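You operate a simulated robot arm through the tools that you are given. There is no shell and no other tool. Be economical: measure what you need, move in short steps, check, and stop when the job is done.

The job below is to be done with a simulated two-armed robot. You get a single attempt, and the scene is never put back.

## Task
Take the blue cloth from the top of the side table and lay it out flat on the packing table.

The check looks at the end state, three seconds after you hand in, the way a careful person would. Anything else that was tipped, shoved, dropped, spilled or broken makes it a failure. Flat cloth is picked up by pressing the open fingertips on it (5 to 10 N) and closing them slowly along it; thin cloth reads only 2 to 8 mm in the jaws.

## Robot
Two 6-joint arms with two-finger parallel grippers on one trunk, on a base that drives. Base frame: it is fixed to the floor where the robot stands at the start and does not move with it; the origin is under the middle of the robot, x ahead of it, y to its left, z up; the surface under the hand at the start is at about z = 0.86. Units: m, degrees, N and s.
The left shoulder is at the start at [0.06, 0.187, 1.097], the right one opposite. With the tool pointing down near the work surface each hand reaches from about 0.28 to 0.62 m from the robot's upright axis, wherever it stands, measured 20 degrees to its own side. Places, roughly: packing table [-1.6, -0.9, 0.8]. Payload 1.57 kg a hand.
Tool frame (each hand has its own): the origin (TCP) lies between the finger pads and is the grasp point; the fingertips stand 0.03 m ahead of it; z points along the fingers, y is the line along which they close. Largest opening 0.11 m; finger width 0.024, thickness 0.012; the body of the gripper, 0.048 by 0.112 m, starts 0.078 m behind the TCP.
Orientation is that of the tool frame in the base frame, as a unit quaternion [x, y, z, w]. With the fingers straight down and closing along the base's y, the tool's x points along the base's -x, its y along +y and its z along -z.

## Interface
- The arms move only by the tool servo_tool. It takes "left_moves", "right_moves" or both (then of equal length, played together; a hand with none holds still); each is a list of rows, each a list of 6 numbers: the shift along the tool's x, y, z in units of 500 mm (1.0 is 500 mm), then the turn, a rotation vector about the tool's x, y, z in units of 45 degrees (1.0 is 45 degrees). In form: [[dx, dy, dz, ax, ay, az], ...]. A call has 1 to 10 rows; each row is the pose to reach, as a shift and turn from the pose commanded when the call began, along the tool's axes at that moment. "left_grip" and "right_grip" are, for a hand that has rows, the finger opening in m, from 0 to 0.11, set as the call begins (left out, the last holds). A call with a number of a shift or a turn outside -1 to 1 is refused whole. Rows are played at 5 a second. More than 0.05 m and 8.6 degrees between two rows, or a gripper value outside its range, and nothing of the call is played. Where a pose cannot be reached the arm comes as near as it can. A force on the tool above 40 N (or 10 N above the force at the start of the call, whichever is more), or a blocked arm, ends the call early, and 0.2 s more pass. Each finger travels about 0.153 m/s and halts on what it meets, pressing with about 32 N; the grip force reading is that of the motor and also rises with nothing between the fingers. The clock runs only during rows and for 0.2 s after the last one: add rows that repeat a pose to give the fingers time. The reply holds the time, the measured pose of the TCP, the force on the tool along the base axes, the opening and the grip force, in the units named above and with some noise, with the torque about the TCP (base axes, N m) and any sound that the robot's microphone picked up.
- Cameras (640 x 400 px; columns grow to the right, rows downward): "scene" is now at [0.0095, -0.0036, 1.6201]; the picture's right is [0.05, -1.00, 0.00], its down [-0.81, -0.04, -0.58] and it looks along [0.58, 0.03, -0.81] (base axes); focal length 275 px, centre (320, 200). "left" rides on the left gripper at [0.07, -0.016, -0.141] in its tool frame; the picture's right is [0.23, 0.97, 0.00], its down [-0.85, 0.20, -0.48] and it looks along [-0.47, 0.11, 0.88] (tool axes); focal length 222 px, centre (320, 200). "right" rides on the right gripper at [0.07, 0.016, -0.141] in its tool frame; the picture's right is [-0.23, 0.97, 0.00], its down [-0.86, -0.20, -0.48] and it looks along [-0.47, -0.11, 0.88] (tool axes); focal length 222 px, centre (320, 200). There is no depth. A picture from a camera that has moved, and an enlarged one, comes with that camera's place and axes in the base frame and with its lens. The place of the scene camera against the robot may be out by one fixed shift of up to 0.025 m in any direction.
- capture(camera): a new picture of that camera. It takes no simulated time.
- lift_body(by): slides the trunk up (or, below 0, down) by that many m; the arms and the scene camera ride with it, the base frame stays. It gives what a move gives, with no picture.
- drive_base(legs): drives the robot by 1 to 6 legs, each [ahead, left, turn to the left] in m, m and degrees, along the robot's own axes; the way and the turn of a leg run together, so that a leg with both is an arc; at most 1.5 m and 180 degrees a leg. The arms and the cameras ride along, it lands a little off, and it stops where it bumps. It gives what a move gives.
- head_to(pan, tilt): turns the head with the scene camera to pan (to the left, within 86 degrees either way) and tilt (down, from -29 to 69), counted from straight ahead of the robot. It gives what a move gives.
- inspect(camera, box): a new picture of the part [left, top, right, bottom] of that camera's present view, enlarged. It takes no simulated time.
- job_done(): hands the job in; it is judged then, once.

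Go step by step. Nothing tells you exact positions but the pictures and the camera data: compare them with the known pose of the tool, close in by small moves and look again before you grip or let go. The budget is 120 turns and 108 pictures, counting those below and the enlarged ones. Unless the task says otherwise, let go and move clear before handing in, and close with one line.

The tools are called after ">>>" by a JSON object that holds its "api" and its "payload". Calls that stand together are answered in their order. servo_tool: Moves the arms, as the interface text tells. Its arguments: {"type":"object","properties":{"left_moves":{"type":"array","items":{"type":"array","items":{"type":"number"}}},"left_grip":{"type":"number"},"right_moves":{"type":"array","items":{"type":"array","items":{"type":"number"}}},"right_grip":{"type":"number"}},"required":[]} The other tools are called the same way: lift_body (by) slides the trunk up or down; drive_base (legs) drives the base; head_to (pan, tilt) turns the head that bears the scene camera; capture (camera) takes a picture; inspect (camera, box) takes an enlarged picture of a part of a camera's view; job_done () hands the job in.

At the start:

```text
clock: 0.0
left_tcp_pos: [0.4934, 0.1908, 1.0013]
left_orientation: [0.0, 1.0, -0.001, 0.0]
left_contact_force: [-0.8, -0.9, 0.3]
left_torque: [0.0, -0.01, -0.03]
left_grip_width: 0.1099
left_grip_force: 0.0
right_tcp_pos: [0.3599, -0.1876, 1.029]
right_orientation: [0.0, 1.0, 0.0, 0.0]
right_contact_force: [0.2, -0.9, -0.4]
right_torque: [-0.01, 0.03, 0.02]
right_grip_width: 0.11
right_grip_force: 0.1
trunk travel left (down, up): [-0.725, 0.265]
robot x, y, heading: [-0.0013, 0.0014, 0.1]
head pan, tilt: [2.6, 54.4]
```

scene: 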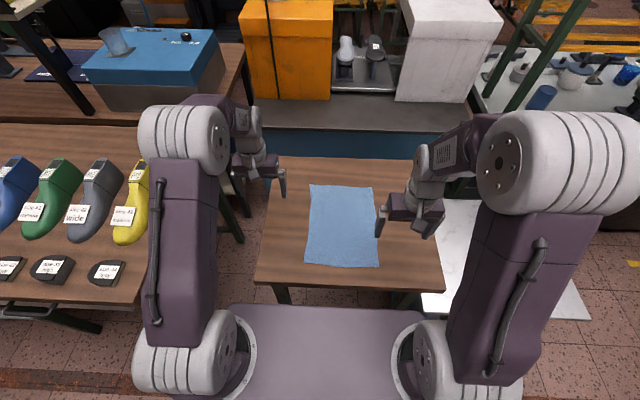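
right: 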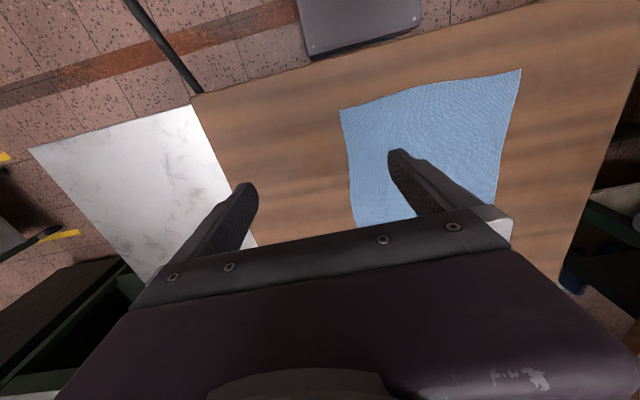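
left: 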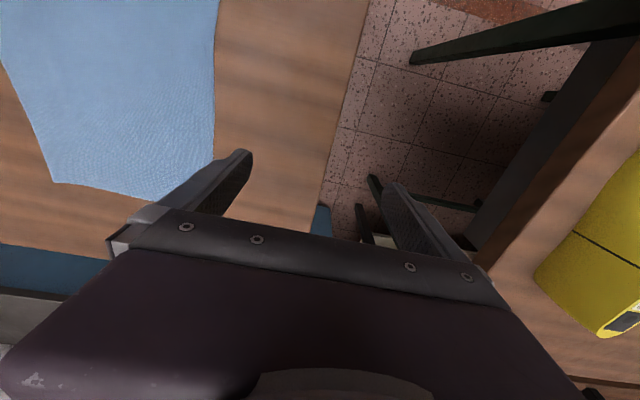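

The blue cloth lies ahead on the side table, at roughly x 0.32–0.62 and y −0.17–0.06. The packing table is behind me to the right, so I'll look that way before grasping anything.

>>> {"api": "head_to", "payload": {"pan": -86, "tilt": 25}}

>>> {"api": "capture", "payload": {"camera": "scene"}}

>>> {"api": "head_to", "payload": {"pan": 0, "tilt": 60}}

>>> {"api": "inspect", "payload": {"camera": "scene", "box": [220, 80, 480, 280]}}

```text
clock: 1.6
left_tcp_pos: [0.4943, 0.1923, 1.0018]
left_orientation: [0.0, 1.0, 0.001, -0.001]
left_contact_force: [-0.2, -0.9, 0.9]
left_torque: [0.0, 0.03, -0.01]
left_grip_width: 0.1099
left_grip_force: 0.0
right_tcp_pos: [0.3587, -0.1878, 1.0295]
right_orientation: [0.0, 1.0, -0.001, 0.001]
right_contact_force: [-1.7, 0.4, -0.3]
right_torque: [0.02, 0.04, -0.02]
right_grip_width: 0.11
right_grip_force: 0.1
trunk travel left (down, up): [-0.725, 0.265]
robot x, y, heading: [-0.0034, -0.002, 0.0]
head pan, tilt: [-85.9, 25.0]
```

```text
104 pictures are left
camera scene: at [-0.0565, -0.0988, 1.6632], right [-1.0, -0.07, 0.0], down [-0.03, 0.42, -0.91], along [0.06, -0.9, -0.42], focal length 275 px, centre (320, 200)
```

scene: 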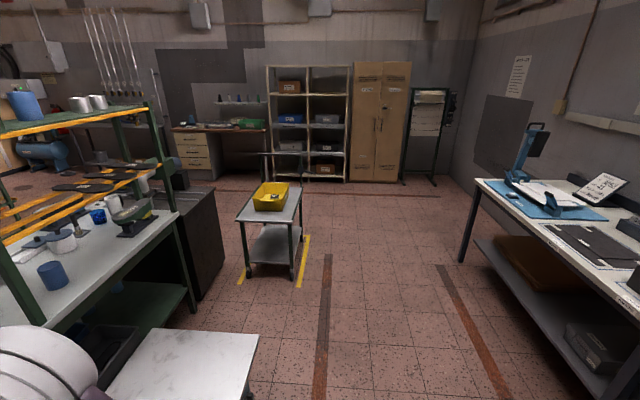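

```text
clock: 3.2
left_tcp_pos: [0.4932, 0.1893, 1.001]
left_orientation: [0.0, 1.0, 0.001, 0.0]
left_contact_force: [-0.4, 0.0, 0.0]
left_torque: [0.01, -0.01, 0.0]
left_grip_width: 0.11
left_grip_force: 0.0
right_tcp_pos: [0.36, -0.1877, 1.0298]
right_orientation: [0.001, 1.0, 0.0, 0.0]
right_contact_force: [-0.4, -0.4, -0.6]
right_torque: [0.01, -0.03, 0.0]
right_grip_width: 0.1098
right_grip_force: 0.1
trunk travel left (down, up): [-0.725, 0.265]
robot x, y, heading: [0.0016, -0.0015, 0.1]
head pan, tilt: [0.0, 60.0]
```

```text
2.00 times, centred on (350, 180) of scene
camera zoom: at [0.0035, -0.007, 1.6132], right [0.0, -1.0, 0.0], down [-0.87, 0.0, -0.5], along [0.5, 0.0, -0.87], focal length 551 px, centre (260, 240)
```

zoom: 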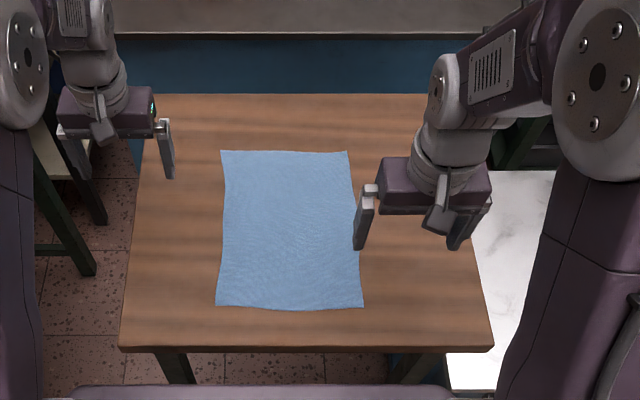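

The packing table is the white one to the right-rear, with items on it. I'll grip the cloth's near edge by its two corners: first hover both hands over them with narrow jaws, then check.

>>> {"api": "servo_tool", "payload": {"left_moves": [[0.062, -0.062, 0.024, 0, 0, 0], [0.123, -0.123, 0.048, 0, 0, 0], [0.185, -0.185, 0.072, 0, 0, 0], [0.246, -0.246, 0.096, 0, 0, 0], [0.308, -0.308, 0.12, 0, 0, 0], [0.308, -0.308, 0.12, 0, 0, 0]], "right_moves": [[0.008, 0.023, 0.036, 0, 0, 0], [0.016, 0.046, 0.072, 0, 0, 0], [0.024, 0.07, 0.108, 0, 0, 0], [0.032, 0.093, 0.144, 0, 0, 0], [0.04, 0.116, 0.18, 0, 0, 0], [0.04, 0.116, 0.18, 0, 0, 0]], "left_grip": 0.03, "right_grip": 0.03}}

>>> {"api": "capture", "payload": {"camera": "scene"}}

>>> {"api": "capture", "payload": {"camera": "left"}}

>>> {"api": "capture", "payload": {"camera": "right"}}

```text
clock: 4.6
left_tcp_pos: [0.3409, 0.0364, 0.9405]
left_orientation: [0.0, 1.0, 0.0, 0.0]
left_contact_force: [0.3, 0.8, 0.0]
left_torque: [-0.01, -0.02, -0.01]
left_grip_width: 0.0299
left_grip_force: 0.1
right_tcp_pos: [0.3405, -0.1277, 0.9407]
right_orientation: [0.0, 1.0, 0.0, 0.0]
right_contact_force: [-0.2, 0.1, -0.3]
right_torque: [0.01, 0.0, 0.0]
right_grip_width: 0.0297
right_grip_force: 0.0
trunk travel left (down, up): [-0.725, 0.265]
robot x, y, heading: [-0.0022, -0.0006, 0.0]
head pan, tilt: [0.0, 60.0]
```

```text
102 pictures are left
camera scene: at [0.0037, -0.0064, 1.6132], right [0.0, -1.0, 0.0], down [-0.87, 0.0, -0.5], along [0.5, 0.0, -0.87], focal length 275 px, centre (320, 200)
```

scene: 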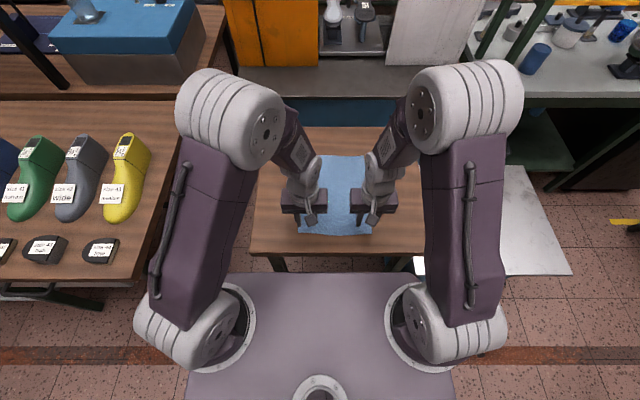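

```text
101 pictures are left
camera left: at [0.2711, 0.0203, 1.0807], right [-0.23, 0.97, 0.0], down [0.85, 0.2, 0.48], along [0.47, 0.11, -0.88], focal length 222 px, centre (320, 200)
```

left: 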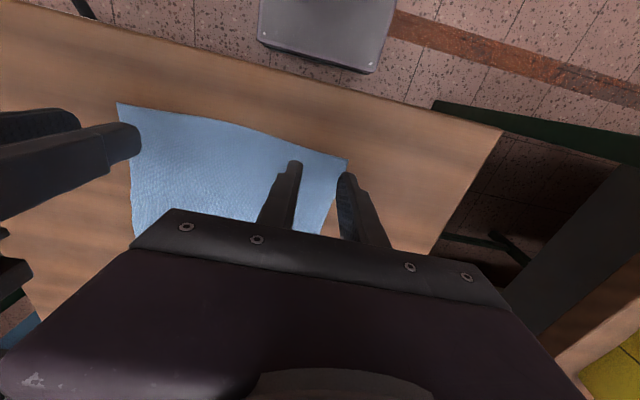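

```text
100 pictures are left
camera right: at [0.2717, -0.1125, 1.0818], right [0.23, 0.97, 0.0], down [0.86, -0.2, 0.48], along [0.47, -0.11, -0.88], focal length 222 px, centre (320, 200)
```

right: 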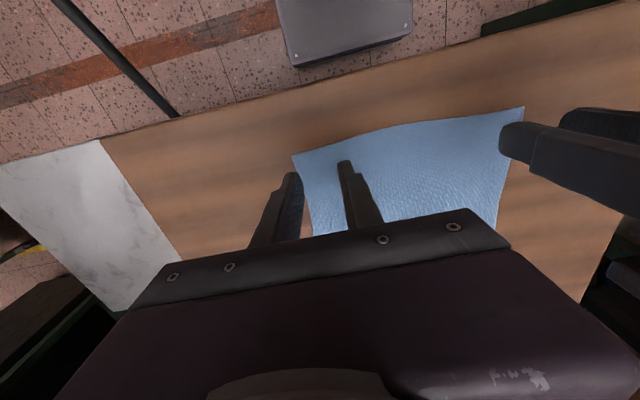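

Both wrist cameras agree: the near corners are at about (0.335, 0.063) and (0.333, −0.154). I'll shift 1 cm forward and go down to just above the cloth.

>>> {"api": "servo_tool", "payload": {"left_moves": [[-0.018, 0, 0.04, 0, 0, 0], [-0.018, 0, 0.08, 0, 0, 0], [-0.018, 0, 0.092, 0, 0, 0], [-0.018, 0, 0.096, 0, 0, 0]], "right_moves": [[-0.018, 0, 0.04, 0, 0, 0], [-0.018, 0, 0.08, 0, 0, 0], [-0.018, 0, 0.092, 0, 0, 0], [-0.018, 0, 0.096, 0, 0, 0]]}}

>>> {"api": "capture", "payload": {"camera": "left"}}

```text
clock: 5.6
left_tcp_pos: [0.3498, 0.0358, 0.8926]
left_orientation: [0.0, 1.0, 0.0, 0.0]
left_contact_force: [-0.5, -0.1, 0.2]
left_torque: [-0.02, 0.0, 0.02]
left_grip_width: 0.0297
left_grip_force: 0.0
right_tcp_pos: [0.3491, -0.13, 0.8914]
right_orientation: [0.0, 1.0, 0.0, 0.0]
right_contact_force: [-0.3, 0.2, 1.7]
right_torque: [-0.01, 0.04, -0.02]
right_grip_width: 0.0304
right_grip_force: 0.0
trunk travel left (down, up): [-0.725, 0.265]
robot x, y, heading: [0.0007, 0.0014, -0.2]
head pan, tilt: [0.0, 60.0]
```

```text
99 pictures are left
camera left: at [0.2803, 0.019, 1.0328], right [-0.23, 0.97, 0.0], down [0.85, 0.2, 0.48], along [0.47, 0.11, -0.88], focal length 222 px, centre (320, 200)
```

left: 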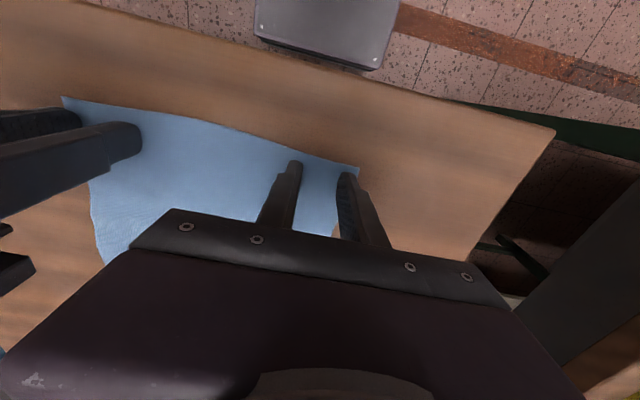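

The jaws are set over the corners just above the cloth. I'll creep down for contact.

>>> {"api": "servo_tool", "payload": {"left_moves": [[0, 0, 0.003, 0, 0, 0], [0, 0, 0.005, 0, 0, 0], [0, 0, 0.005, 0, 0, 0]], "right_moves": [[0, 0, 0.003, 0, 0, 0], [0, 0, 0.005, 0, 0, 0], [0, 0, 0.005, 0, 0, 0]]}}

```text
clock: 6.4
left_tcp_pos: [0.3473, 0.037, 0.8917]
left_orientation: [0.0, 1.0, 0.0, 0.0]
left_contact_force: [0.9, -0.6, 0.3]
left_torque: [-0.02, -0.03, -0.02]
left_grip_width: 0.0299
left_grip_force: 0.0
right_tcp_pos: [0.3499, -0.1302, 0.8903]
right_orientation: [0.0, 1.0, 0.001, 0.003]
right_contact_force: [4.4, -7.6, 38.4]
right_torque: [-0.51, 0.08, 0.11]
right_grip_width: 0.0303
right_grip_force: 0.3
trunk travel left (down, up): [-0.725, 0.265]
robot x, y, heading: [-0.0008, -0.0003, 0.1]
head pan, tilt: [0.0, 60.0]
```

The right hand touched hard (38 N) and the left isn't touching yet. I'll ease the right up and creep the left down.

>>> {"api": "servo_tool", "payload": {"left_moves": [[0, 0, 0.001, 0, 0, 0], [0, 0, 0.001, 0, 0, 0]], "right_moves": [[0, 0, -0.002, 0, 0, 0], [0, 0, -0.002, 0, 0, 0]]}}

```text
clock: 7.0
left_tcp_pos: [0.347, 0.036, 0.8929]
left_orientation: [0.0, 1.0, 0.0, 0.001]
left_contact_force: [-0.1, 0.3, 1.5]
left_torque: [0.04, 0.0, 0.06]
left_grip_width: 0.03
left_grip_force: 0.1
right_tcp_pos: [0.3483, -0.1293, 0.8905]
right_orientation: [-0.001, 1.0, 0.0, 0.001]
right_contact_force: [5.0, -4.2, 27.6]
right_torque: [-0.31, -0.03, 0.05]
right_grip_width: 0.0302
right_grip_force: 0.1
trunk travel left (down, up): [-0.725, 0.265]
robot x, y, heading: [-0.0007, 0.0037, 0.1]
head pan, tilt: [0.0, 60.0]
```

>>> {"api": "servo_tool", "payload": {"left_moves": [[0, 0, 0.0016, 0, 0, 0], [0, 0, 0.0016, 0, 0, 0]], "right_moves": [[0, 0, -0.0034, 0, 0, 0], [0, 0, -0.0034, 0, 0, 0]]}}

```text
clock: 7.6
left_tcp_pos: [0.348, 0.0366, 0.8916]
left_orientation: [0.0, 1.0, 0.001, 0.002]
left_contact_force: [1.7, 2.8, 29.4]
left_torque: [0.18, 0.04, 0.01]
left_grip_width: 0.03
left_grip_force: 0.0
right_tcp_pos: [0.3474, -0.1292, 0.8929]
right_orientation: [0.0, 1.0, 0.0, -0.001]
right_contact_force: [0.2, -0.2, -0.4]
right_torque: [0.0, -0.03, -0.01]
right_grip_width: 0.0299
right_grip_force: 0.0
trunk travel left (down, up): [-0.725, 0.265]
robot x, y, heading: [-0.0008, 0.0011, 0.2]
head pan, tilt: [0.0, 60.0]
```

>>> {"api": "servo_tool", "payload": {"left_moves": [[0, 0, -0.001, 0, 0, 0], [0, 0, -0.001, 0, 0, 0]], "right_moves": [[0, 0, 0.001, 0, 0, 0], [0, 0, 0.001, 0, 0, 0]]}}

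```text
clock: 8.2
left_tcp_pos: [0.3481, 0.0368, 0.8918]
left_orientation: [0.0, 1.0, 0.0, 0.002]
left_contact_force: [5.1, 3.6, 32.1]
left_torque: [0.22, 0.01, 0.05]
left_grip_width: 0.0299
left_grip_force: 0.0
right_tcp_pos: [0.3467, -0.1303, 0.8922]
right_orientation: [0.0, 1.0, 0.0, 0.0]
right_contact_force: [-0.5, -0.1, -0.1]
right_torque: [0.01, 0.02, 0.01]
right_grip_width: 0.0301
right_grip_force: 0.1
trunk travel left (down, up): [-0.725, 0.265]
robot x, y, heading: [-0.0014, 0.0025, 0.0]
head pan, tilt: [0.0, 60.0]
```

>>> {"api": "servo_tool", "payload": {"left_moves": [[0, 0, -0.0016, 0, 0, 0], [0, 0, -0.0016, 0, 0, 0]], "right_moves": [[0, 0, 0.001, 0, 0, 0], [0, 0, 0.001, 0, 0, 0]]}}

```text
clock: 8.8
left_tcp_pos: [0.3478, 0.0362, 0.8913]
left_orientation: [0.0, 1.0, 0.0, 0.002]
left_contact_force: [3.0, 2.7, 21.3]
left_torque: [0.08, -0.02, -0.02]
left_grip_width: 0.03
left_grip_force: 0.1
right_tcp_pos: [0.3488, -0.1301, 0.8918]
right_orientation: [0.0, 1.0, 0.001, 0.0]
right_contact_force: [-0.6, 0.4, 0.8]
right_torque: [-0.02, 0.03, 0.0]
right_grip_width: 0.0299
right_grip_force: 0.0
trunk travel left (down, up): [-0.725, 0.265]
robot x, y, heading: [-0.0005, 0.0003, -0.1]
head pan, tilt: [0.0, 60.0]
```

>>> {"api": "servo_tool", "payload": {"left_moves": [[0, 0, -0.0013, 0, 0, 0], [0, 0, -0.0013, 0, 0, 0]], "right_moves": [[0, 0, 0.0006, 0, 0, 0], [0, 0, 0.0006, 0, 0, 0]]}}

```text
clock: 9.4
left_tcp_pos: [0.3466, 0.0374, 0.892]
left_orientation: [0.0, 1.0, 0.001, 0.0]
left_contact_force: [0.3, -0.6, 0.0]
left_torque: [0.0, -0.02, 0.0]
left_grip_width: 0.0303
left_grip_force: 0.1
right_tcp_pos: [0.3488, -0.1307, 0.8909]
right_orientation: [0.0, 1.0, 0.0, 0.0]
right_contact_force: [0.7, -2.6, 19.8]
right_torque: [-0.25, 0.06, 0.03]
right_grip_width: 0.03
right_grip_force: 0.1
trunk travel left (down, up): [-0.725, 0.265]
robot x, y, heading: [-0.0007, -0.0009, -0.2]
head pan, tilt: [0.0, 60.0]
```

>>> {"api": "servo_tool", "payload": {"left_moves": [[0, 0, 0.0009, 0, 0, 0], [0, 0, 0.0009, 0, 0, 0]], "right_moves": [[0, 0, -0.0008, 0, 0, 0], [0, 0, -0.0008, 0, 0, 0]]}}

```text
clock: 10.0
left_tcp_pos: [0.3482, 0.036, 0.892]
left_orientation: [0.0, 1.0, -0.001, 0.0]
left_contact_force: [0.3, 0.0, -0.4]
left_torque: [-0.01, 0.0, 0.03]
left_grip_width: 0.0299
left_grip_force: 0.1
right_tcp_pos: [0.3486, -0.1296, 0.892]
right_orientation: [0.0, 1.0, 0.001, 0.0]
right_contact_force: [0.9, -0.6, 13.0]
right_torque: [-0.19, 0.03, 0.03]
right_grip_width: 0.03
right_grip_force: 0.1
trunk travel left (down, up): [-0.725, 0.265]
robot x, y, heading: [-0.0035, 0.0022, -0.0]
head pan, tilt: [0.0, 60.0]
```

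>>> {"api": "servo_tool", "payload": {"left_moves": [[0, 0, 0.0006, 0, 0, 0], [0, 0, 0.0006, 0, 0, 0]], "right_moves": [[0, 0, -0.0003, 0, 0, 0], [0, 0, -0.0003, 0, 0, 0]]}}

```text
clock: 10.6
left_tcp_pos: [0.3474, 0.0374, 0.8913]
left_orientation: [0.0, 1.0, 0.0, 0.002]
left_contact_force: [-1.9, -0.3, 7.1]
left_torque: [-0.01, 0.08, 0.0]
left_grip_width: 0.0301
left_grip_force: 0.0
right_tcp_pos: [0.3483, -0.1296, 0.8919]
right_orientation: [0.0, 1.0, 0.001, 0.0]
right_contact_force: [-0.2, 0.2, 0.5]
right_torque: [-0.03, -0.04, 0.02]
right_grip_width: 0.0302
right_grip_force: 0.0
trunk travel left (down, up): [-0.725, 0.265]
robot x, y, heading: [0.0001, -0.0012, -0.1]
head pan, tilt: [0.0, 60.0]
```

The left presses at 7 N. I'll close it in steps while easing the right back into contact.

>>> {"api": "servo_tool", "payload": {"left_moves": [[0, 0, 0, 0, 0, 0]], "left_grip": 0.024, "right_moves": [[0, 0, 0.0004, 0, 0, 0]]}}

>>> {"api": "servo_tool", "payload": {"left_moves": [[0, 0, 0, 0, 0, 0]], "left_grip": 0.017}}

>>> {"api": "servo_tool", "payload": {"left_moves": [[0, 0, 0, 0, 0, 0]], "left_grip": 0.01}}

>>> {"api": "capture", "payload": {"camera": "left"}}

```text
clock: 11.0
left_tcp_pos: [0.3489, 0.0374, 0.8908]
left_orientation: [0.0, 1.0, 0.0, 0.001]
left_contact_force: [0.2, -1.2, 6.2]
left_torque: [-0.01, 0.03, 0.01]
left_grip_width: 0.0228
left_grip_force: 0.1
right_tcp_pos: [0.3494, -0.1311, 0.891]
right_orientation: [0.0, 1.0, 0.0, 0.001]
right_contact_force: [0.8, 0.3, 3.6]
right_torque: [-0.01, 0.03, -0.04]
right_grip_width: 0.0296
right_grip_force: 0.0
trunk travel left (down, up): [-0.725, 0.265]
robot x, y, heading: [-0.0, -0.002, -0.1]
head pan, tilt: [0.0, 60.0]
```

```text
clock: 11.4
left_tcp_pos: [0.3479, 0.0371, 0.8921]
left_orientation: [0.0, 1.0, 0.0, 0.001]
left_contact_force: [1.5, -0.5, 7.5]
left_torque: [-0.01, -0.02, 0.0]
left_grip_width: 0.0157
left_grip_force: 0.1
right_tcp_pos: [0.3482, -0.1309, 0.8915]
right_orientation: [-0.001, 1.0, 0.0, 0.0]
right_contact_force: [-1.1, 1.2, 1.6]
right_torque: [0.01, -0.01, -0.03]
right_grip_width: 0.0297
right_grip_force: 0.0
trunk travel left (down, up): [-0.725, 0.265]
robot x, y, heading: [-0.0019, -0.0026, -0.1]
head pan, tilt: [0.0, 60.0]
```

```text
clock: 11.8
left_tcp_pos: [0.3484, 0.0376, 0.8907]
left_orientation: [0.001, 1.0, 0.001, 0.0]
left_contact_force: [1.1, -1.0, 7.8]
left_torque: [0.0, 0.0, 0.0]
left_grip_width: 0.0091
left_grip_force: 0.1
right_tcp_pos: [0.3483, -0.1309, 0.8912]
right_orientation: [-0.001, 1.0, -0.001, 0.001]
right_contact_force: [-0.7, 0.9, 2.4]
right_torque: [0.0, 0.02, -0.01]
right_grip_width: 0.0294
right_grip_force: 0.1
trunk travel left (down, up): [-0.725, 0.265]
robot x, y, heading: [-0.0012, -0.0009, -0.0]
head pan, tilt: [0.0, 60.0]
```

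```text
98 pictures are left
camera left: at [0.2789, 0.0196, 1.031], right [-0.23, 0.97, 0.0], down [0.85, 0.2, 0.48], along [0.47, 0.11, -0.88], focal length 222 px, centre (320, 200)
```

left: 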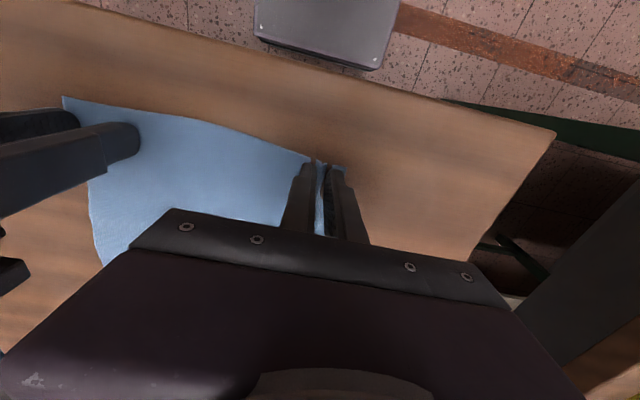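

The left pinch is gathering cloth between the fingers. I'll close it fully and bring the right down a touch.

>>> {"api": "servo_tool", "payload": {"left_moves": [[0, 0, 0, 0, 0, 0], [0, 0, 0, 0, 0, 0], [0, 0, 0, 0, 0, 0]], "left_grip": 0.0, "right_moves": [[0, 0, 0.0004, 0, 0, 0], [0, 0, 0.0004, 0, 0, 0], [0, 0, 0.0004, 0, 0, 0]]}}

```text
clock: 12.6
left_tcp_pos: [0.3472, 0.0375, 0.8919]
left_orientation: [0.0, 1.0, -0.001, 0.001]
left_contact_force: [0.4, -2.0, 2.3]
left_torque: [-0.09, 0.03, 0.02]
left_grip_width: 0.0018
left_grip_force: 23.2
right_tcp_pos: [0.3496, -0.1314, 0.8911]
right_orientation: [0.0, 1.0, -0.001, 0.0]
right_contact_force: [0.6, 1.5, 15.7]
right_torque: [-0.06, 0.12, 0.0]
right_grip_width: 0.0294
right_grip_force: 0.0
trunk travel left (down, up): [-0.725, 0.265]
robot x, y, heading: [-0.0014, 0.0002, 0.3]
head pan, tilt: [0.0, 60.0]
```

>>> {"api": "servo_tool", "payload": {"right_moves": [[0, 0, -0.0006, 0, 0, 0], [0, 0, -0.0006, 0, 0, 0]]}}

>>> {"api": "inspect", "payload": {"camera": "left", "box": [220, 100, 420, 240]}}

```text
clock: 13.2
left_tcp_pos: [0.3474, 0.0375, 0.891]
left_orientation: [0.0, 1.0, 0.0, 0.0]
left_contact_force: [-1.3, -2.0, 6.1]
left_torque: [-0.03, 0.04, 0.0]
left_grip_width: 0.002
left_grip_force: 23.8
right_tcp_pos: [0.349, -0.1295, 0.8916]
right_orientation: [0.0, 1.0, 0.0, 0.001]
right_contact_force: [1.9, 0.9, 7.9]
right_torque: [-0.06, 0.01, -0.02]
right_grip_width: 0.0295
right_grip_force: 0.1
trunk travel left (down, up): [-0.725, 0.265]
robot x, y, heading: [-0.0011, 0.0022, 0.1]
head pan, tilt: [0.0, 60.0]
```

```text
2.86 times, centred on (320, 170) of left
camera zoom: at [0.2786, 0.0196, 1.031], right [-0.23, 0.97, 0.0], down [0.85, 0.2, 0.48], along [0.47, 0.11, -0.88], focal length 635 px, centre (320, 286)
```

zoom: 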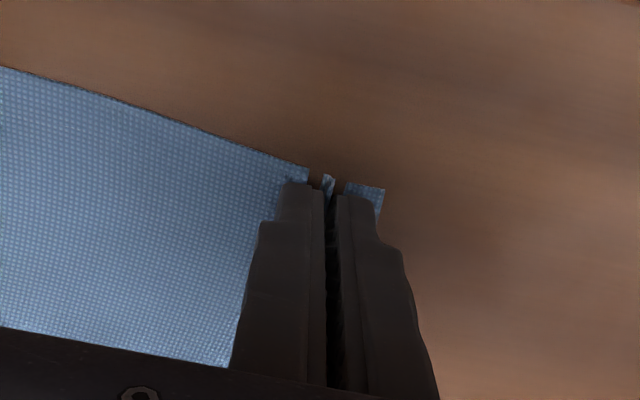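

The left fold is pinched, and the right presses at 8 N. I'll close the right the same way, in steps.

>>> {"api": "servo_tool", "payload": {"right_moves": [[0, 0, 0, 0, 0, 0]], "right_grip": 0.024}}

>>> {"api": "servo_tool", "payload": {"right_moves": [[0, 0, 0, 0, 0, 0]], "right_grip": 0.017}}

>>> {"api": "servo_tool", "payload": {"right_moves": [[0, 0, 0, 0, 0, 0]], "right_grip": 0.01}}

>>> {"api": "servo_tool", "payload": {"right_moves": [[0, 0, 0, 0, 0, 0], [0, 0, 0, 0, 0, 0], [0, 0, 0, 0, 0, 0]], "right_grip": 0.0}}

>>> {"api": "inspect", "payload": {"camera": "right", "box": [220, 100, 420, 240]}}

```text
clock: 13.6
left_tcp_pos: [0.3481, 0.0369, 0.8911]
left_orientation: [0.0, 1.0, 0.0, 0.0]
left_contact_force: [-1.0, -0.9, 6.0]
left_torque: [-0.03, 0.01, 0.02]
left_grip_width: 0.002
left_grip_force: 23.9
right_tcp_pos: [0.3476, -0.1301, 0.8919]
right_orientation: [0.0, 1.0, 0.0, 0.001]
right_contact_force: [0.3, 1.1, 6.5]
right_torque: [0.0, 0.02, 0.0]
right_grip_width: 0.023
right_grip_force: 0.0
trunk travel left (down, up): [-0.725, 0.265]
robot x, y, heading: [0.0007, -0.0012, 0.1]
head pan, tilt: [0.0, 60.0]
```

```text
clock: 14.0
left_tcp_pos: [0.3479, 0.0372, 0.8908]
left_orientation: [0.001, 1.0, 0.0, 0.001]
left_contact_force: [-1.2, -0.9, 6.5]
left_torque: [0.0, 0.04, -0.02]
left_grip_width: 0.0019
left_grip_force: 23.4
right_tcp_pos: [0.3481, -0.129, 0.8921]
right_orientation: [0.0, 1.0, 0.0, -0.001]
right_contact_force: [0.1, 1.6, 4.5]
right_torque: [-0.01, 0.0, 0.0]
right_grip_width: 0.017
right_grip_force: 0.0
trunk travel left (down, up): [-0.725, 0.265]
robot x, y, heading: [0.0014, 0.0033, 0.1]
head pan, tilt: [0.0, 60.0]
```

```text
clock: 14.4
left_tcp_pos: [0.3476, 0.0372, 0.8913]
left_orientation: [0.0, 1.0, 0.001, 0.0]
left_contact_force: [-0.7, -3.7, 5.5]
left_torque: [-0.08, -0.03, 0.01]
left_grip_width: 0.002
left_grip_force: 23.1
right_tcp_pos: [0.3491, -0.1288, 0.8925]
right_orientation: [0.0, 1.0, 0.0, 0.001]
right_contact_force: [-0.3, 4.0, 4.3]
right_torque: [0.08, 0.03, -0.03]
right_grip_width: 0.012
right_grip_force: 2.5
trunk travel left (down, up): [-0.725, 0.265]
robot x, y, heading: [-0.0046, -0.0025, -0.0]
head pan, tilt: [0.0, 60.0]
```

```text
clock: 15.2
left_tcp_pos: [0.3493, 0.0368, 0.891]
left_orientation: [0.0, 1.0, 0.0, 0.001]
left_contact_force: [0.4, -16.6, 3.3]
left_torque: [-0.54, -0.02, 0.01]
left_grip_width: 0.0019
left_grip_force: 23.4
right_tcp_pos: [0.3489, -0.1302, 0.8907]
right_orientation: [0.0, 1.0, 0.0, 0.001]
right_contact_force: [-0.3, 17.0, 4.5]
right_torque: [0.58, 0.02, -0.01]
right_grip_width: 0.0019
right_grip_force: 23.5
trunk travel left (down, up): [-0.725, 0.265]
robot x, y, heading: [0.0001, 0.0002, 0.0]
head pan, tilt: [0.0, 60.0]
```

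```text
2.86 times, centred on (320, 170) of right
camera zoom: at [0.2797, -0.1141, 1.0319], right [0.23, 0.97, 0.0], down [0.85, -0.2, 0.48], along [0.47, -0.11, -0.88], focal length 635 px, centre (320, 286)
```

zoom: 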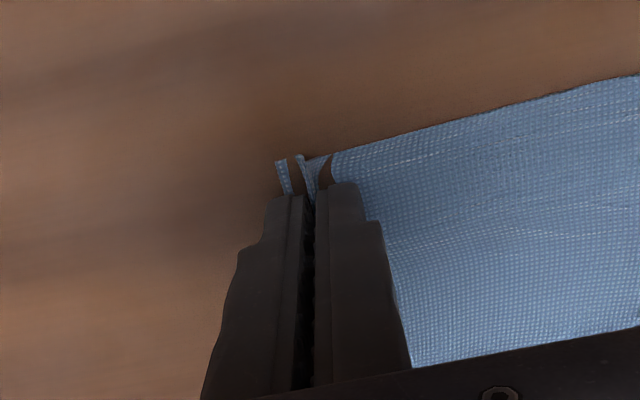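

Both hands hold the cloth, and the 17 N of mutual tension confirms it. I'll ease the tension by 3 mm each and lift slowly.

>>> {"api": "servo_tool", "payload": {"left_moves": [[0, -0.006, -0.005, 0, 0, 0], [0, -0.008, -0.02, 0, 0, 0], [0, -0.008, -0.04, 0, 0, 0], [0, -0.008, -0.06, 0, 0, 0], [0, -0.008, -0.08, 0, 0, 0], [0, -0.008, -0.1, 0, 0, 0]], "right_moves": [[0, 0.006, -0.005, 0, 0, 0], [0, 0.008, -0.02, 0, 0, 0], [0, 0.008, -0.04, 0, 0, 0], [0, 0.008, -0.06, 0, 0, 0], [0, 0.008, -0.08, 0, 0, 0], [0, 0.008, -0.1, 0, 0, 0]]}}

>>> {"api": "capture", "payload": {"camera": "left"}}

>>> {"api": "inspect", "payload": {"camera": "scene", "box": [220, 80, 480, 280]}}

```text
clock: 16.6
left_tcp_pos: [0.3477, 0.0332, 0.942]
left_orientation: [0.001, 1.0, 0.0, 0.0]
left_contact_force: [-0.1, -0.3, -0.1]
left_torque: [-0.04, -0.01, -0.02]
left_grip_width: 0.0022
left_grip_force: 23.3
right_tcp_pos: [0.3489, -0.1253, 0.9408]
right_orientation: [0.0, 1.0, 0.0, 0.0]
right_contact_force: [-0.1, 0.5, -0.1]
right_torque: [0.03, 0.02, 0.0]
right_grip_width: 0.0018
right_grip_force: 23.8
trunk travel left (down, up): [-0.725, 0.265]
robot x, y, heading: [-0.0016, -0.0016, -0.2]
head pan, tilt: [0.0, 60.0]
```

```text
95 pictures are left
camera left: at [0.279, 0.0163, 1.0811], right [-0.23, 0.97, 0.0], down [0.86, 0.2, 0.48], along [0.47, 0.11, -0.88], focal length 222 px, centre (320, 200)
```

left: 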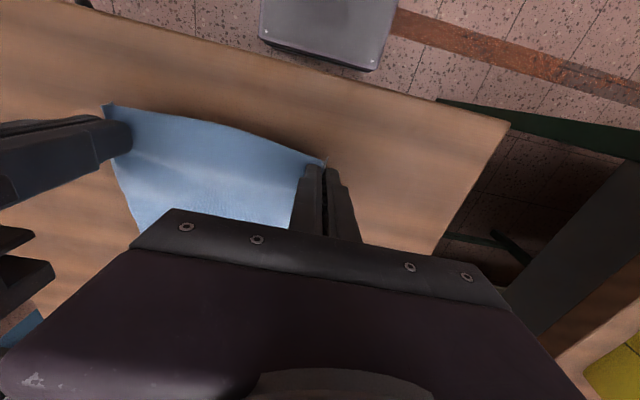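

```text
2.00 times, centred on (350, 180) of scene
camera zoom: at [0.0028, -0.0068, 1.6132], right [0.0, -1.0, 0.0], down [-0.87, 0.0, -0.5], along [0.5, 0.0, -0.87], focal length 551 px, centre (260, 240)
```

zoom: 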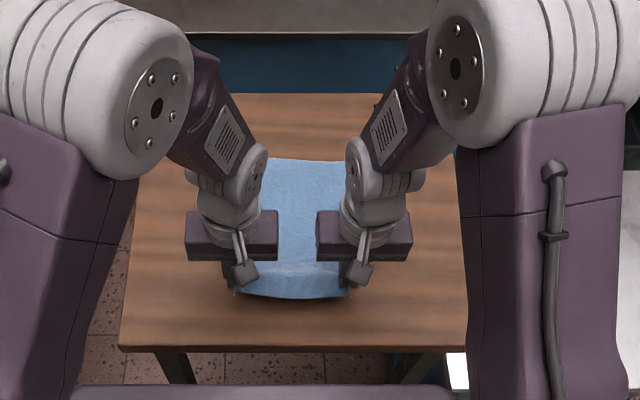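

The cloth is up by its edge. I'll raise it further with the arms and then the trunk.

>>> {"api": "servo_tool", "payload": {"left_moves": [[0, 0, -0.05, 0, 0, 0], [0, 0, -0.1, 0, 0, 0], [0, 0, -0.15, 0, 0, 0], [0, 0, -0.2, 0, 0, 0]], "right_moves": [[0, 0, -0.05, 0, 0, 0], [0, 0, -0.1, 0, 0, 0], [0, 0, -0.15, 0, 0, 0], [0, 0, -0.2, 0, 0, 0]]}}

>>> {"api": "lift_body", "payload": {"by": 0.2}}

>>> {"api": "capture", "payload": {"camera": "scene"}}

>>> {"api": "capture", "payload": {"camera": "left"}}

>>> {"api": "head_to", "payload": {"pan": -86, "tilt": 60}}

>>> {"api": "capture", "payload": {"camera": "scene"}}

```text
clock: 17.6
left_tcp_pos: [0.3468, 0.0338, 1.0406]
left_orientation: [0.0, 1.0, 0.0, 0.001]
left_contact_force: [0.2, -0.6, -0.4]
left_torque: [-0.02, 0.0, -0.01]
left_grip_width: 0.0019
left_grip_force: 23.7
right_tcp_pos: [0.3478, -0.126, 1.0415]
right_orientation: [0.0, 1.0, 0.0, 0.0]
right_contact_force: [-0.2, 0.4, 0.3]
right_torque: [0.0, 0.02, 0.05]
right_grip_width: 0.0019
right_grip_force: 23.6
trunk travel left (down, up): [-0.725, 0.265]
robot x, y, heading: [0.0015, 0.001, 0.2]
head pan, tilt: [0.0, 60.0]
```

```text
clock: 19.8
left_tcp_pos: [0.3476, 0.0329, 1.2409]
left_orientation: [0.0, 1.0, 0.0, 0.0]
left_contact_force: [0.6, -0.2, -0.1]
left_torque: [-0.02, 0.01, 0.01]
left_grip_width: 0.0018
left_grip_force: 23.3
right_tcp_pos: [0.3484, -0.1262, 1.2407]
right_orientation: [0.0, 1.0, 0.0, 0.0]
right_contact_force: [-0.5, 0.8, -0.3]
right_torque: [0.0, 0.0, 0.01]
right_grip_width: 0.002
right_grip_force: 24.1
trunk travel left (down, up): [-0.925, 0.065]
robot x, y, heading: [0.0008, 0.0022, 0.1]
head pan, tilt: [0.0, 60.0]
```

```text
93 pictures are left
camera scene: at [0.0036, -0.0069, 1.8132], right [0.0, -1.0, 0.0], down [-0.87, 0.0, -0.5], along [0.5, 0.0, -0.87], focal length 275 px, centre (320, 200)
```

scene: 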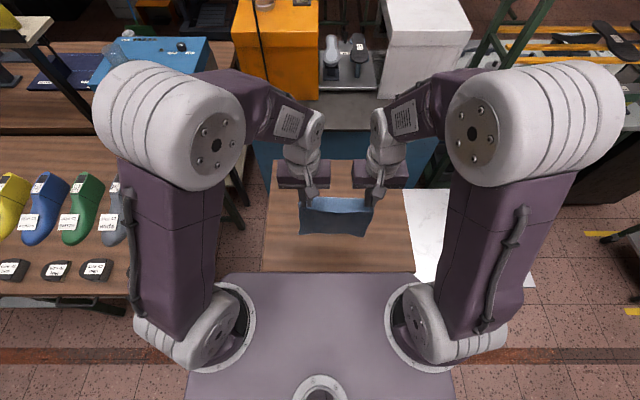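

```text
92 pictures are left
camera left: at [0.2797, 0.0162, 1.3806], right [-0.23, 0.97, 0.0], down [0.86, 0.2, 0.48], along [0.47, 0.11, -0.88], focal length 222 px, centre (320, 200)
```

left: 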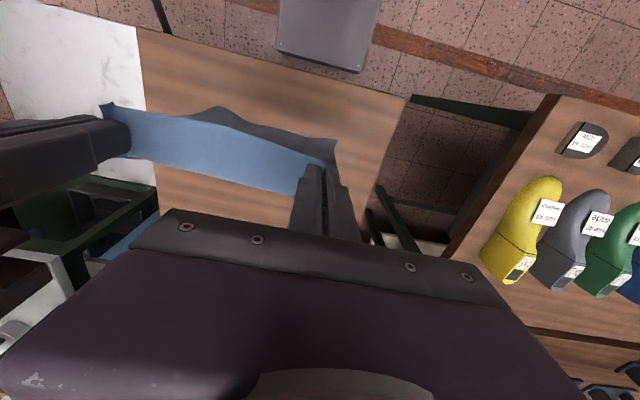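

```text
clock: 21.4
left_tcp_pos: [0.3497, 0.034, 1.2417]
left_orientation: [0.0, 1.0, 0.0, 0.0]
left_contact_force: [-0.2, -0.6, 0.0]
left_torque: [0.01, -0.01, -0.02]
left_grip_width: 0.0021
left_grip_force: 23.7
right_tcp_pos: [0.3493, -0.1247, 1.2411]
right_orientation: [0.0, 1.0, -0.001, 0.001]
right_contact_force: [0.6, 0.4, 0.6]
right_torque: [0.01, -0.05, 0.03]
right_grip_width: 0.002
right_grip_force: 23.5
trunk travel left (down, up): [-0.925, 0.065]
robot x, y, heading: [0.0034, -0.0, -0.0]
head pan, tilt: [-85.9, 60.0]
```

```text
91 pictures are left
camera scene: at [-0.0584, -0.0734, 1.8132], right [-1.0, -0.07, 0.0], down [-0.06, 0.86, -0.5], along [0.04, -0.5, -0.87], focal length 275 px, centre (320, 200)
```

scene: 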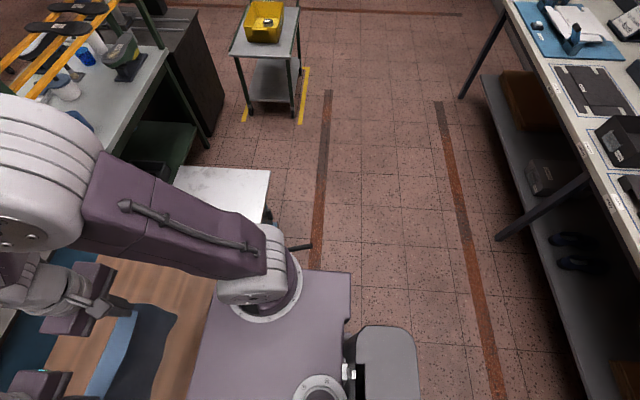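

The cloth hangs cleanly, and the packing table's front edge is near x −1.27. I'll back away from the side table, check to the left, then turn.

>>> {"api": "drive_base", "payload": {"legs": [[-0.35, 0, 0]]}}

>>> {"api": "head_to", "payload": {"pan": -86, "tilt": 30}}

>>> {"api": "capture", "payload": {"camera": "scene"}}

>>> {"api": "head_to", "payload": {"pan": 86, "tilt": 40}}

>>> {"api": "capture", "payload": {"camera": "scene"}}

```text
clock: 23.6
left_tcp_pos: [0.0071, 0.0324, 1.2406]
left_orientation: [0.001, 1.0, 0.0, -0.001]
left_contact_force: [0.4, -0.5, -0.5]
left_torque: [-0.03, 0.0, 0.0]
left_grip_width: 0.0017
left_grip_force: 23.6
right_tcp_pos: [0.007, -0.1261, 1.2404]
right_orientation: [0.001, 1.0, 0.0, -0.001]
right_contact_force: [0.1, 0.5, -0.9]
right_torque: [-0.03, 0.06, 0.04]
right_grip_width: 0.0017
right_grip_force: 23.4
trunk travel left (down, up): [-0.925, 0.065]
robot x, y, heading: [-0.3456, 0.0028, -0.2]
head pan, tilt: [-85.9, 60.0]
```

```text
clock: 24.6
left_tcp_pos: [0.0037, 0.0325, 1.2403]
left_orientation: [0.001, 1.0, 0.0, 0.001]
left_contact_force: [-0.3, -0.4, -0.2]
left_torque: [-0.02, 0.0, 0.0]
left_grip_width: 0.0018
left_grip_force: 23.1
right_tcp_pos: [0.0043, -0.1258, 1.2404]
right_orientation: [0.0, 1.0, 0.0, 0.0]
right_contact_force: [-0.3, 0.8, 0.1]
right_torque: [0.03, -0.02, 0.04]
right_grip_width: 0.002
right_grip_force: 23.4
trunk travel left (down, up): [-0.925, 0.065]
robot x, y, heading: [-0.3427, 0.0016, -0.2]
head pan, tilt: [-85.9, 30.0]
```

```text
90 pictures are left
camera scene: at [-0.4031, -0.0965, 1.8552], right [-1.0, -0.07, 0.0], down [-0.03, 0.5, -0.87], along [0.06, -0.86, -0.5], focal length 275 px, centre (320, 200)
```

scene: 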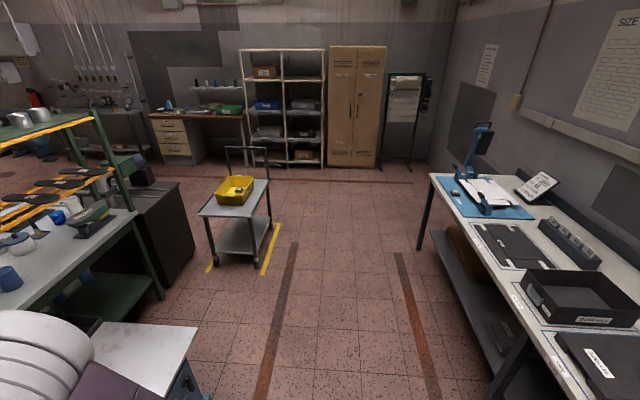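

```text
clock: 27.2
left_tcp_pos: [0.0043, 0.0329, 1.2405]
left_orientation: [0.001, 1.0, 0.0, 0.0]
left_contact_force: [0.0, -0.4, 0.4]
left_torque: [-0.04, 0.0, 0.02]
left_grip_width: 0.0018
left_grip_force: 23.6
right_tcp_pos: [0.005, -0.1267, 1.2412]
right_orientation: [0.001, 1.0, 0.0, 0.0]
right_contact_force: [0.1, 0.2, 0.2]
right_torque: [-0.01, 0.0, 0.02]
right_grip_width: 0.002
right_grip_force: 23.8
trunk travel left (down, up): [-0.925, 0.065]
robot x, y, heading: [-0.3424, 0.0022, -0.1]
head pan, tilt: [85.9, 40.0]
```

```text
89 pictures are left
camera scene: at [-0.4017, 0.0784, 1.8399], right [1.0, -0.07, 0.0], down [-0.05, -0.64, -0.77], along [0.06, 0.76, -0.64], focal length 275 px, centre (320, 200)
```

scene: 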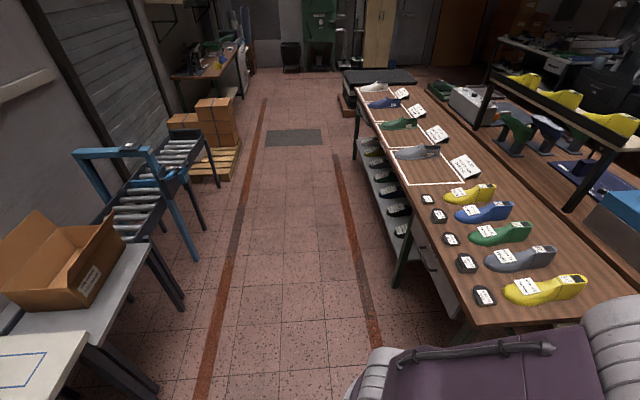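

Turning right is clear. I'll turn 90° to the right, go ahead a bit, and look at the packing table for free space.

>>> {"api": "drive_base", "payload": {"legs": [[0, 0, -90], [0.6, 0, 0], [0, 0, -60]]}}

>>> {"api": "head_to", "payload": {"pan": -30, "tilt": 40}}

>>> {"api": "capture", "payload": {"camera": "scene"}}

>>> {"api": "capture", "payload": {"camera": "left"}}

```text
clock: 37.0
left_tcp_pos: [-0.6113, -0.8145, 1.2414]
left_orientation: [0.961, 0.276, -0.001, -0.001]
left_contact_force: [-0.3, 1.6, 0.1]
left_torque: [0.04, 0.03, 0.05]
left_grip_width: 0.0017
left_grip_force: 23.9
right_tcp_pos: [-0.6957, -0.6788, 1.2422]
right_orientation: [0.961, 0.275, 0.001, 0.0]
right_contact_force: [0.8, -0.1, 0.4]
right_torque: [-0.08, -0.03, 0.02]
right_grip_width: 0.002
right_grip_force: 23.6
trunk travel left (down, up): [-0.925, 0.065]
robot x, y, heading: [-0.3354, -0.6006, -148.3]
head pan, tilt: [85.9, 40.0]
```

```text
clock: 39.0
left_tcp_pos: [-0.6103, -0.8137, 1.2405]
left_orientation: [0.961, 0.275, 0.0, 0.0]
left_contact_force: [-0.1, 0.1, -0.9]
left_torque: [0.03, -0.02, 0.02]
left_grip_width: 0.002
left_grip_force: 23.4
right_tcp_pos: [-0.6943, -0.6788, 1.2412]
right_orientation: [0.961, 0.275, 0.0, 0.0]
right_contact_force: [-0.2, 0.0, 0.0]
right_torque: [-0.02, -0.01, 0.06]
right_grip_width: 0.0023
right_grip_force: 23.8
trunk travel left (down, up): [-0.925, 0.065]
robot x, y, heading: [-0.3327, -0.6042, -147.9]
head pan, tilt: [-30.0, 40.0]
```

```text
88 pictures are left
camera scene: at [-0.3697, -0.5785, 1.8399], right [-0.04, 1.0, 0.0], down [0.64, 0.02, -0.77], along [-0.77, -0.03, -0.64], focal length 275 px, centre (320, 200)
```

scene: 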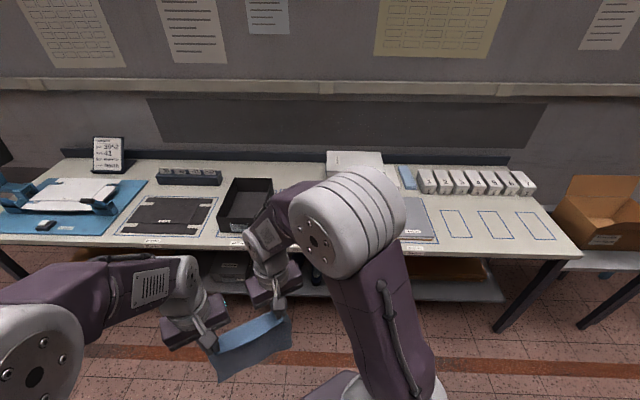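

```text
87 pictures are left
camera left: at [-0.5594, -0.7639, 1.3807], right [0.71, -0.71, 0.0], down [-0.62, -0.62, 0.48], along [-0.34, -0.34, -0.88], focal length 222 px, centre (320, 200)
```

left: 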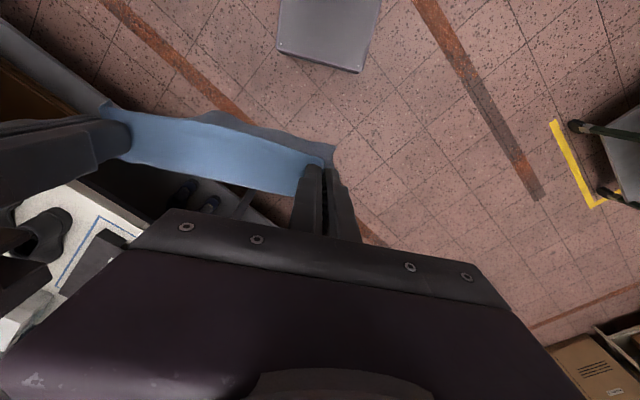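

The table has outlined places, partly hidden by my arm. I'll finish turning to face it and look between the arms.

>>> {"api": "drive_base", "payload": {"legs": [[0, 0, -32]]}}

>>> {"api": "head_to", "payload": {"pan": 0, "tilt": 35}}

>>> {"api": "capture", "payload": {"camera": "scene"}}

>>> {"api": "head_to", "payload": {"pan": -35, "tilt": 35}}

>>> {"api": "capture", "payload": {"camera": "scene"}}

```text
clock: 40.9
left_tcp_pos: [-0.6812, -0.6351, 1.2406]
left_orientation: [1.0, 0.002, -0.001, -0.001]
left_contact_force: [-0.2, 1.8, 0.0]
left_torque: [0.04, 0.02, 0.03]
left_grip_width: 0.0018
left_grip_force: 23.2
right_tcp_pos: [-0.6815, -0.4766, 1.2419]
right_orientation: [1.0, 0.002, 0.001, -0.001]
right_contact_force: [0.0, -1.2, -0.3]
right_torque: [-0.02, 0.01, 0.03]
right_grip_width: 0.002
right_grip_force: 23.3
trunk travel left (down, up): [-0.925, 0.065]
robot x, y, heading: [-0.3312, -0.5987, -179.7]
head pan, tilt: [-30.0, 40.0]
```

```text
clock: 41.9
left_tcp_pos: [-0.6812, -0.6356, 1.2417]
left_orientation: [1.0, 0.003, 0.0, 0.0]
left_contact_force: [-0.6, 0.9, -0.5]
left_torque: [0.04, -0.02, 0.03]
left_grip_width: 0.0019
left_grip_force: 24.1
right_tcp_pos: [-0.6829, -0.4762, 1.2408]
right_orientation: [1.0, 0.002, 0.0, 0.001]
right_contact_force: [0.0, -1.8, 0.8]
right_torque: [-0.02, 0.01, 0.03]
right_grip_width: 0.002
right_grip_force: 23.4
trunk travel left (down, up): [-0.925, 0.065]
robot x, y, heading: [-0.3254, -0.5959, -180.0]
head pan, tilt: [0.0, 35.0]
```

```text
86 pictures are left
camera scene: at [-0.3636, -0.607, 1.8475], right [0.0, 1.0, 0.0], down [0.57, 0.0, -0.82], along [-0.82, 0.0, -0.57], focal length 275 px, centre (320, 200)
```

scene: 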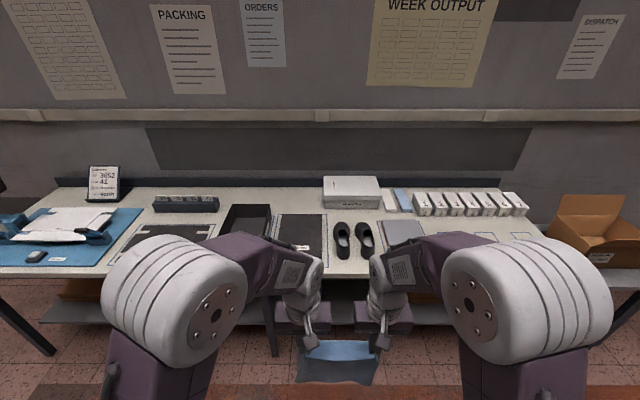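

```text
clock: 42.9
left_tcp_pos: [-0.6811, -0.6346, 1.2409]
left_orientation: [1.0, 0.002, 0.0, 0.0]
left_contact_force: [0.3, 1.1, 1.0]
left_torque: [0.08, 0.02, 0.0]
left_grip_width: 0.0019
left_grip_force: 23.6
right_tcp_pos: [-0.6815, -0.4762, 1.2412]
right_orientation: [1.0, 0.003, 0.0, 0.0]
right_contact_force: [0.1, -1.3, -0.4]
right_torque: [-0.02, -0.01, 0.03]
right_grip_width: 0.0021
right_grip_force: 23.6
trunk travel left (down, up): [-0.925, 0.065]
robot x, y, heading: [-0.3323, -0.598, -179.8]
head pan, tilt: [-35.0, 35.0]
```

```text
85 pictures are left
camera scene: at [-0.348, -0.557, 1.8475], right [0.57, 0.82, 0.0], down [0.47, -0.33, -0.82], along [-0.67, 0.47, -0.57], focal length 275 px, centre (320, 200)
```

scene: 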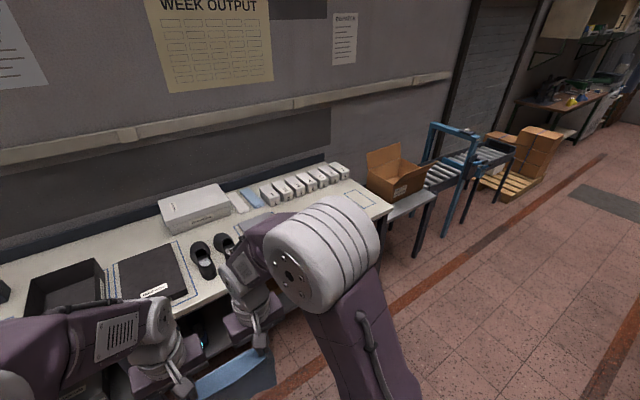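

The clear area on the packing table is its right-hand end, at about x −1.27 to −1.68 and y 0 to 0.6. I'll go forward a little, strafe right to about y 0.22, and look.

>>> {"api": "drive_base", "payload": {"legs": [[0.2, 0, 0], [0, -0.82, 0]]}}

>>> {"api": "head_to", "payload": {"pan": 0, "tilt": 45}}

>>> {"api": "capture", "payload": {"camera": "scene"}}

```text
clock: 48.5
left_tcp_pos: [-0.8907, 0.1816, 1.2417]
left_orientation: [1.0, 0.003, 0.0, -0.001]
left_contact_force: [0.1, 0.6, 0.2]
left_torque: [0.06, 0.01, 0.03]
left_grip_width: 0.0017
left_grip_force: 23.5
right_tcp_pos: [-0.8927, 0.341, 1.2417]
right_orientation: [1.0, 0.004, 0.0, -0.001]
right_contact_force: [-0.1, -0.5, 0.3]
right_torque: [-0.01, 0.03, 0.05]
right_grip_width: 0.0021
right_grip_force: 23.4
trunk travel left (down, up): [-0.925, 0.065]
robot x, y, heading: [-0.5421, 0.2191, -179.4]
head pan, tilt: [-35.0, 35.0]
```

```text
clock: 49.5
left_tcp_pos: [-0.8918, 0.1834, 1.2403]
left_orientation: [1.0, 0.004, 0.0, 0.0]
left_contact_force: [1.3, 1.3, -0.1]
left_torque: [0.06, 0.0, 0.05]
left_grip_width: 0.002
left_grip_force: 23.6
right_tcp_pos: [-0.8935, 0.3423, 1.2419]
right_orientation: [1.0, 0.004, 0.0, 0.0]
right_contact_force: [-0.1, -1.5, -0.2]
right_torque: [0.0, -0.01, 0.01]
right_grip_width: 0.0019
right_grip_force: 24.0
trunk travel left (down, up): [-0.925, 0.065]
robot x, y, heading: [-0.5444, 0.2199, -179.5]
head pan, tilt: [0.0, 45.0]
```

```text
84 pictures are left
camera scene: at [-0.5679, 0.2128, 1.8327], right [-0.01, 1.0, 0.0], down [0.71, 0.01, -0.71], along [-0.71, -0.01, -0.71], focal length 275 px, centre (320, 200)
```

scene: 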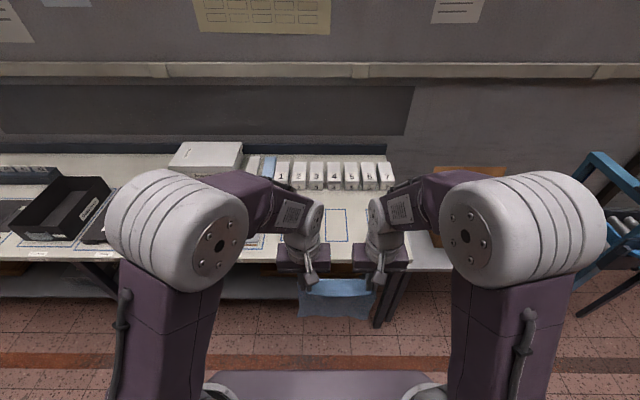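

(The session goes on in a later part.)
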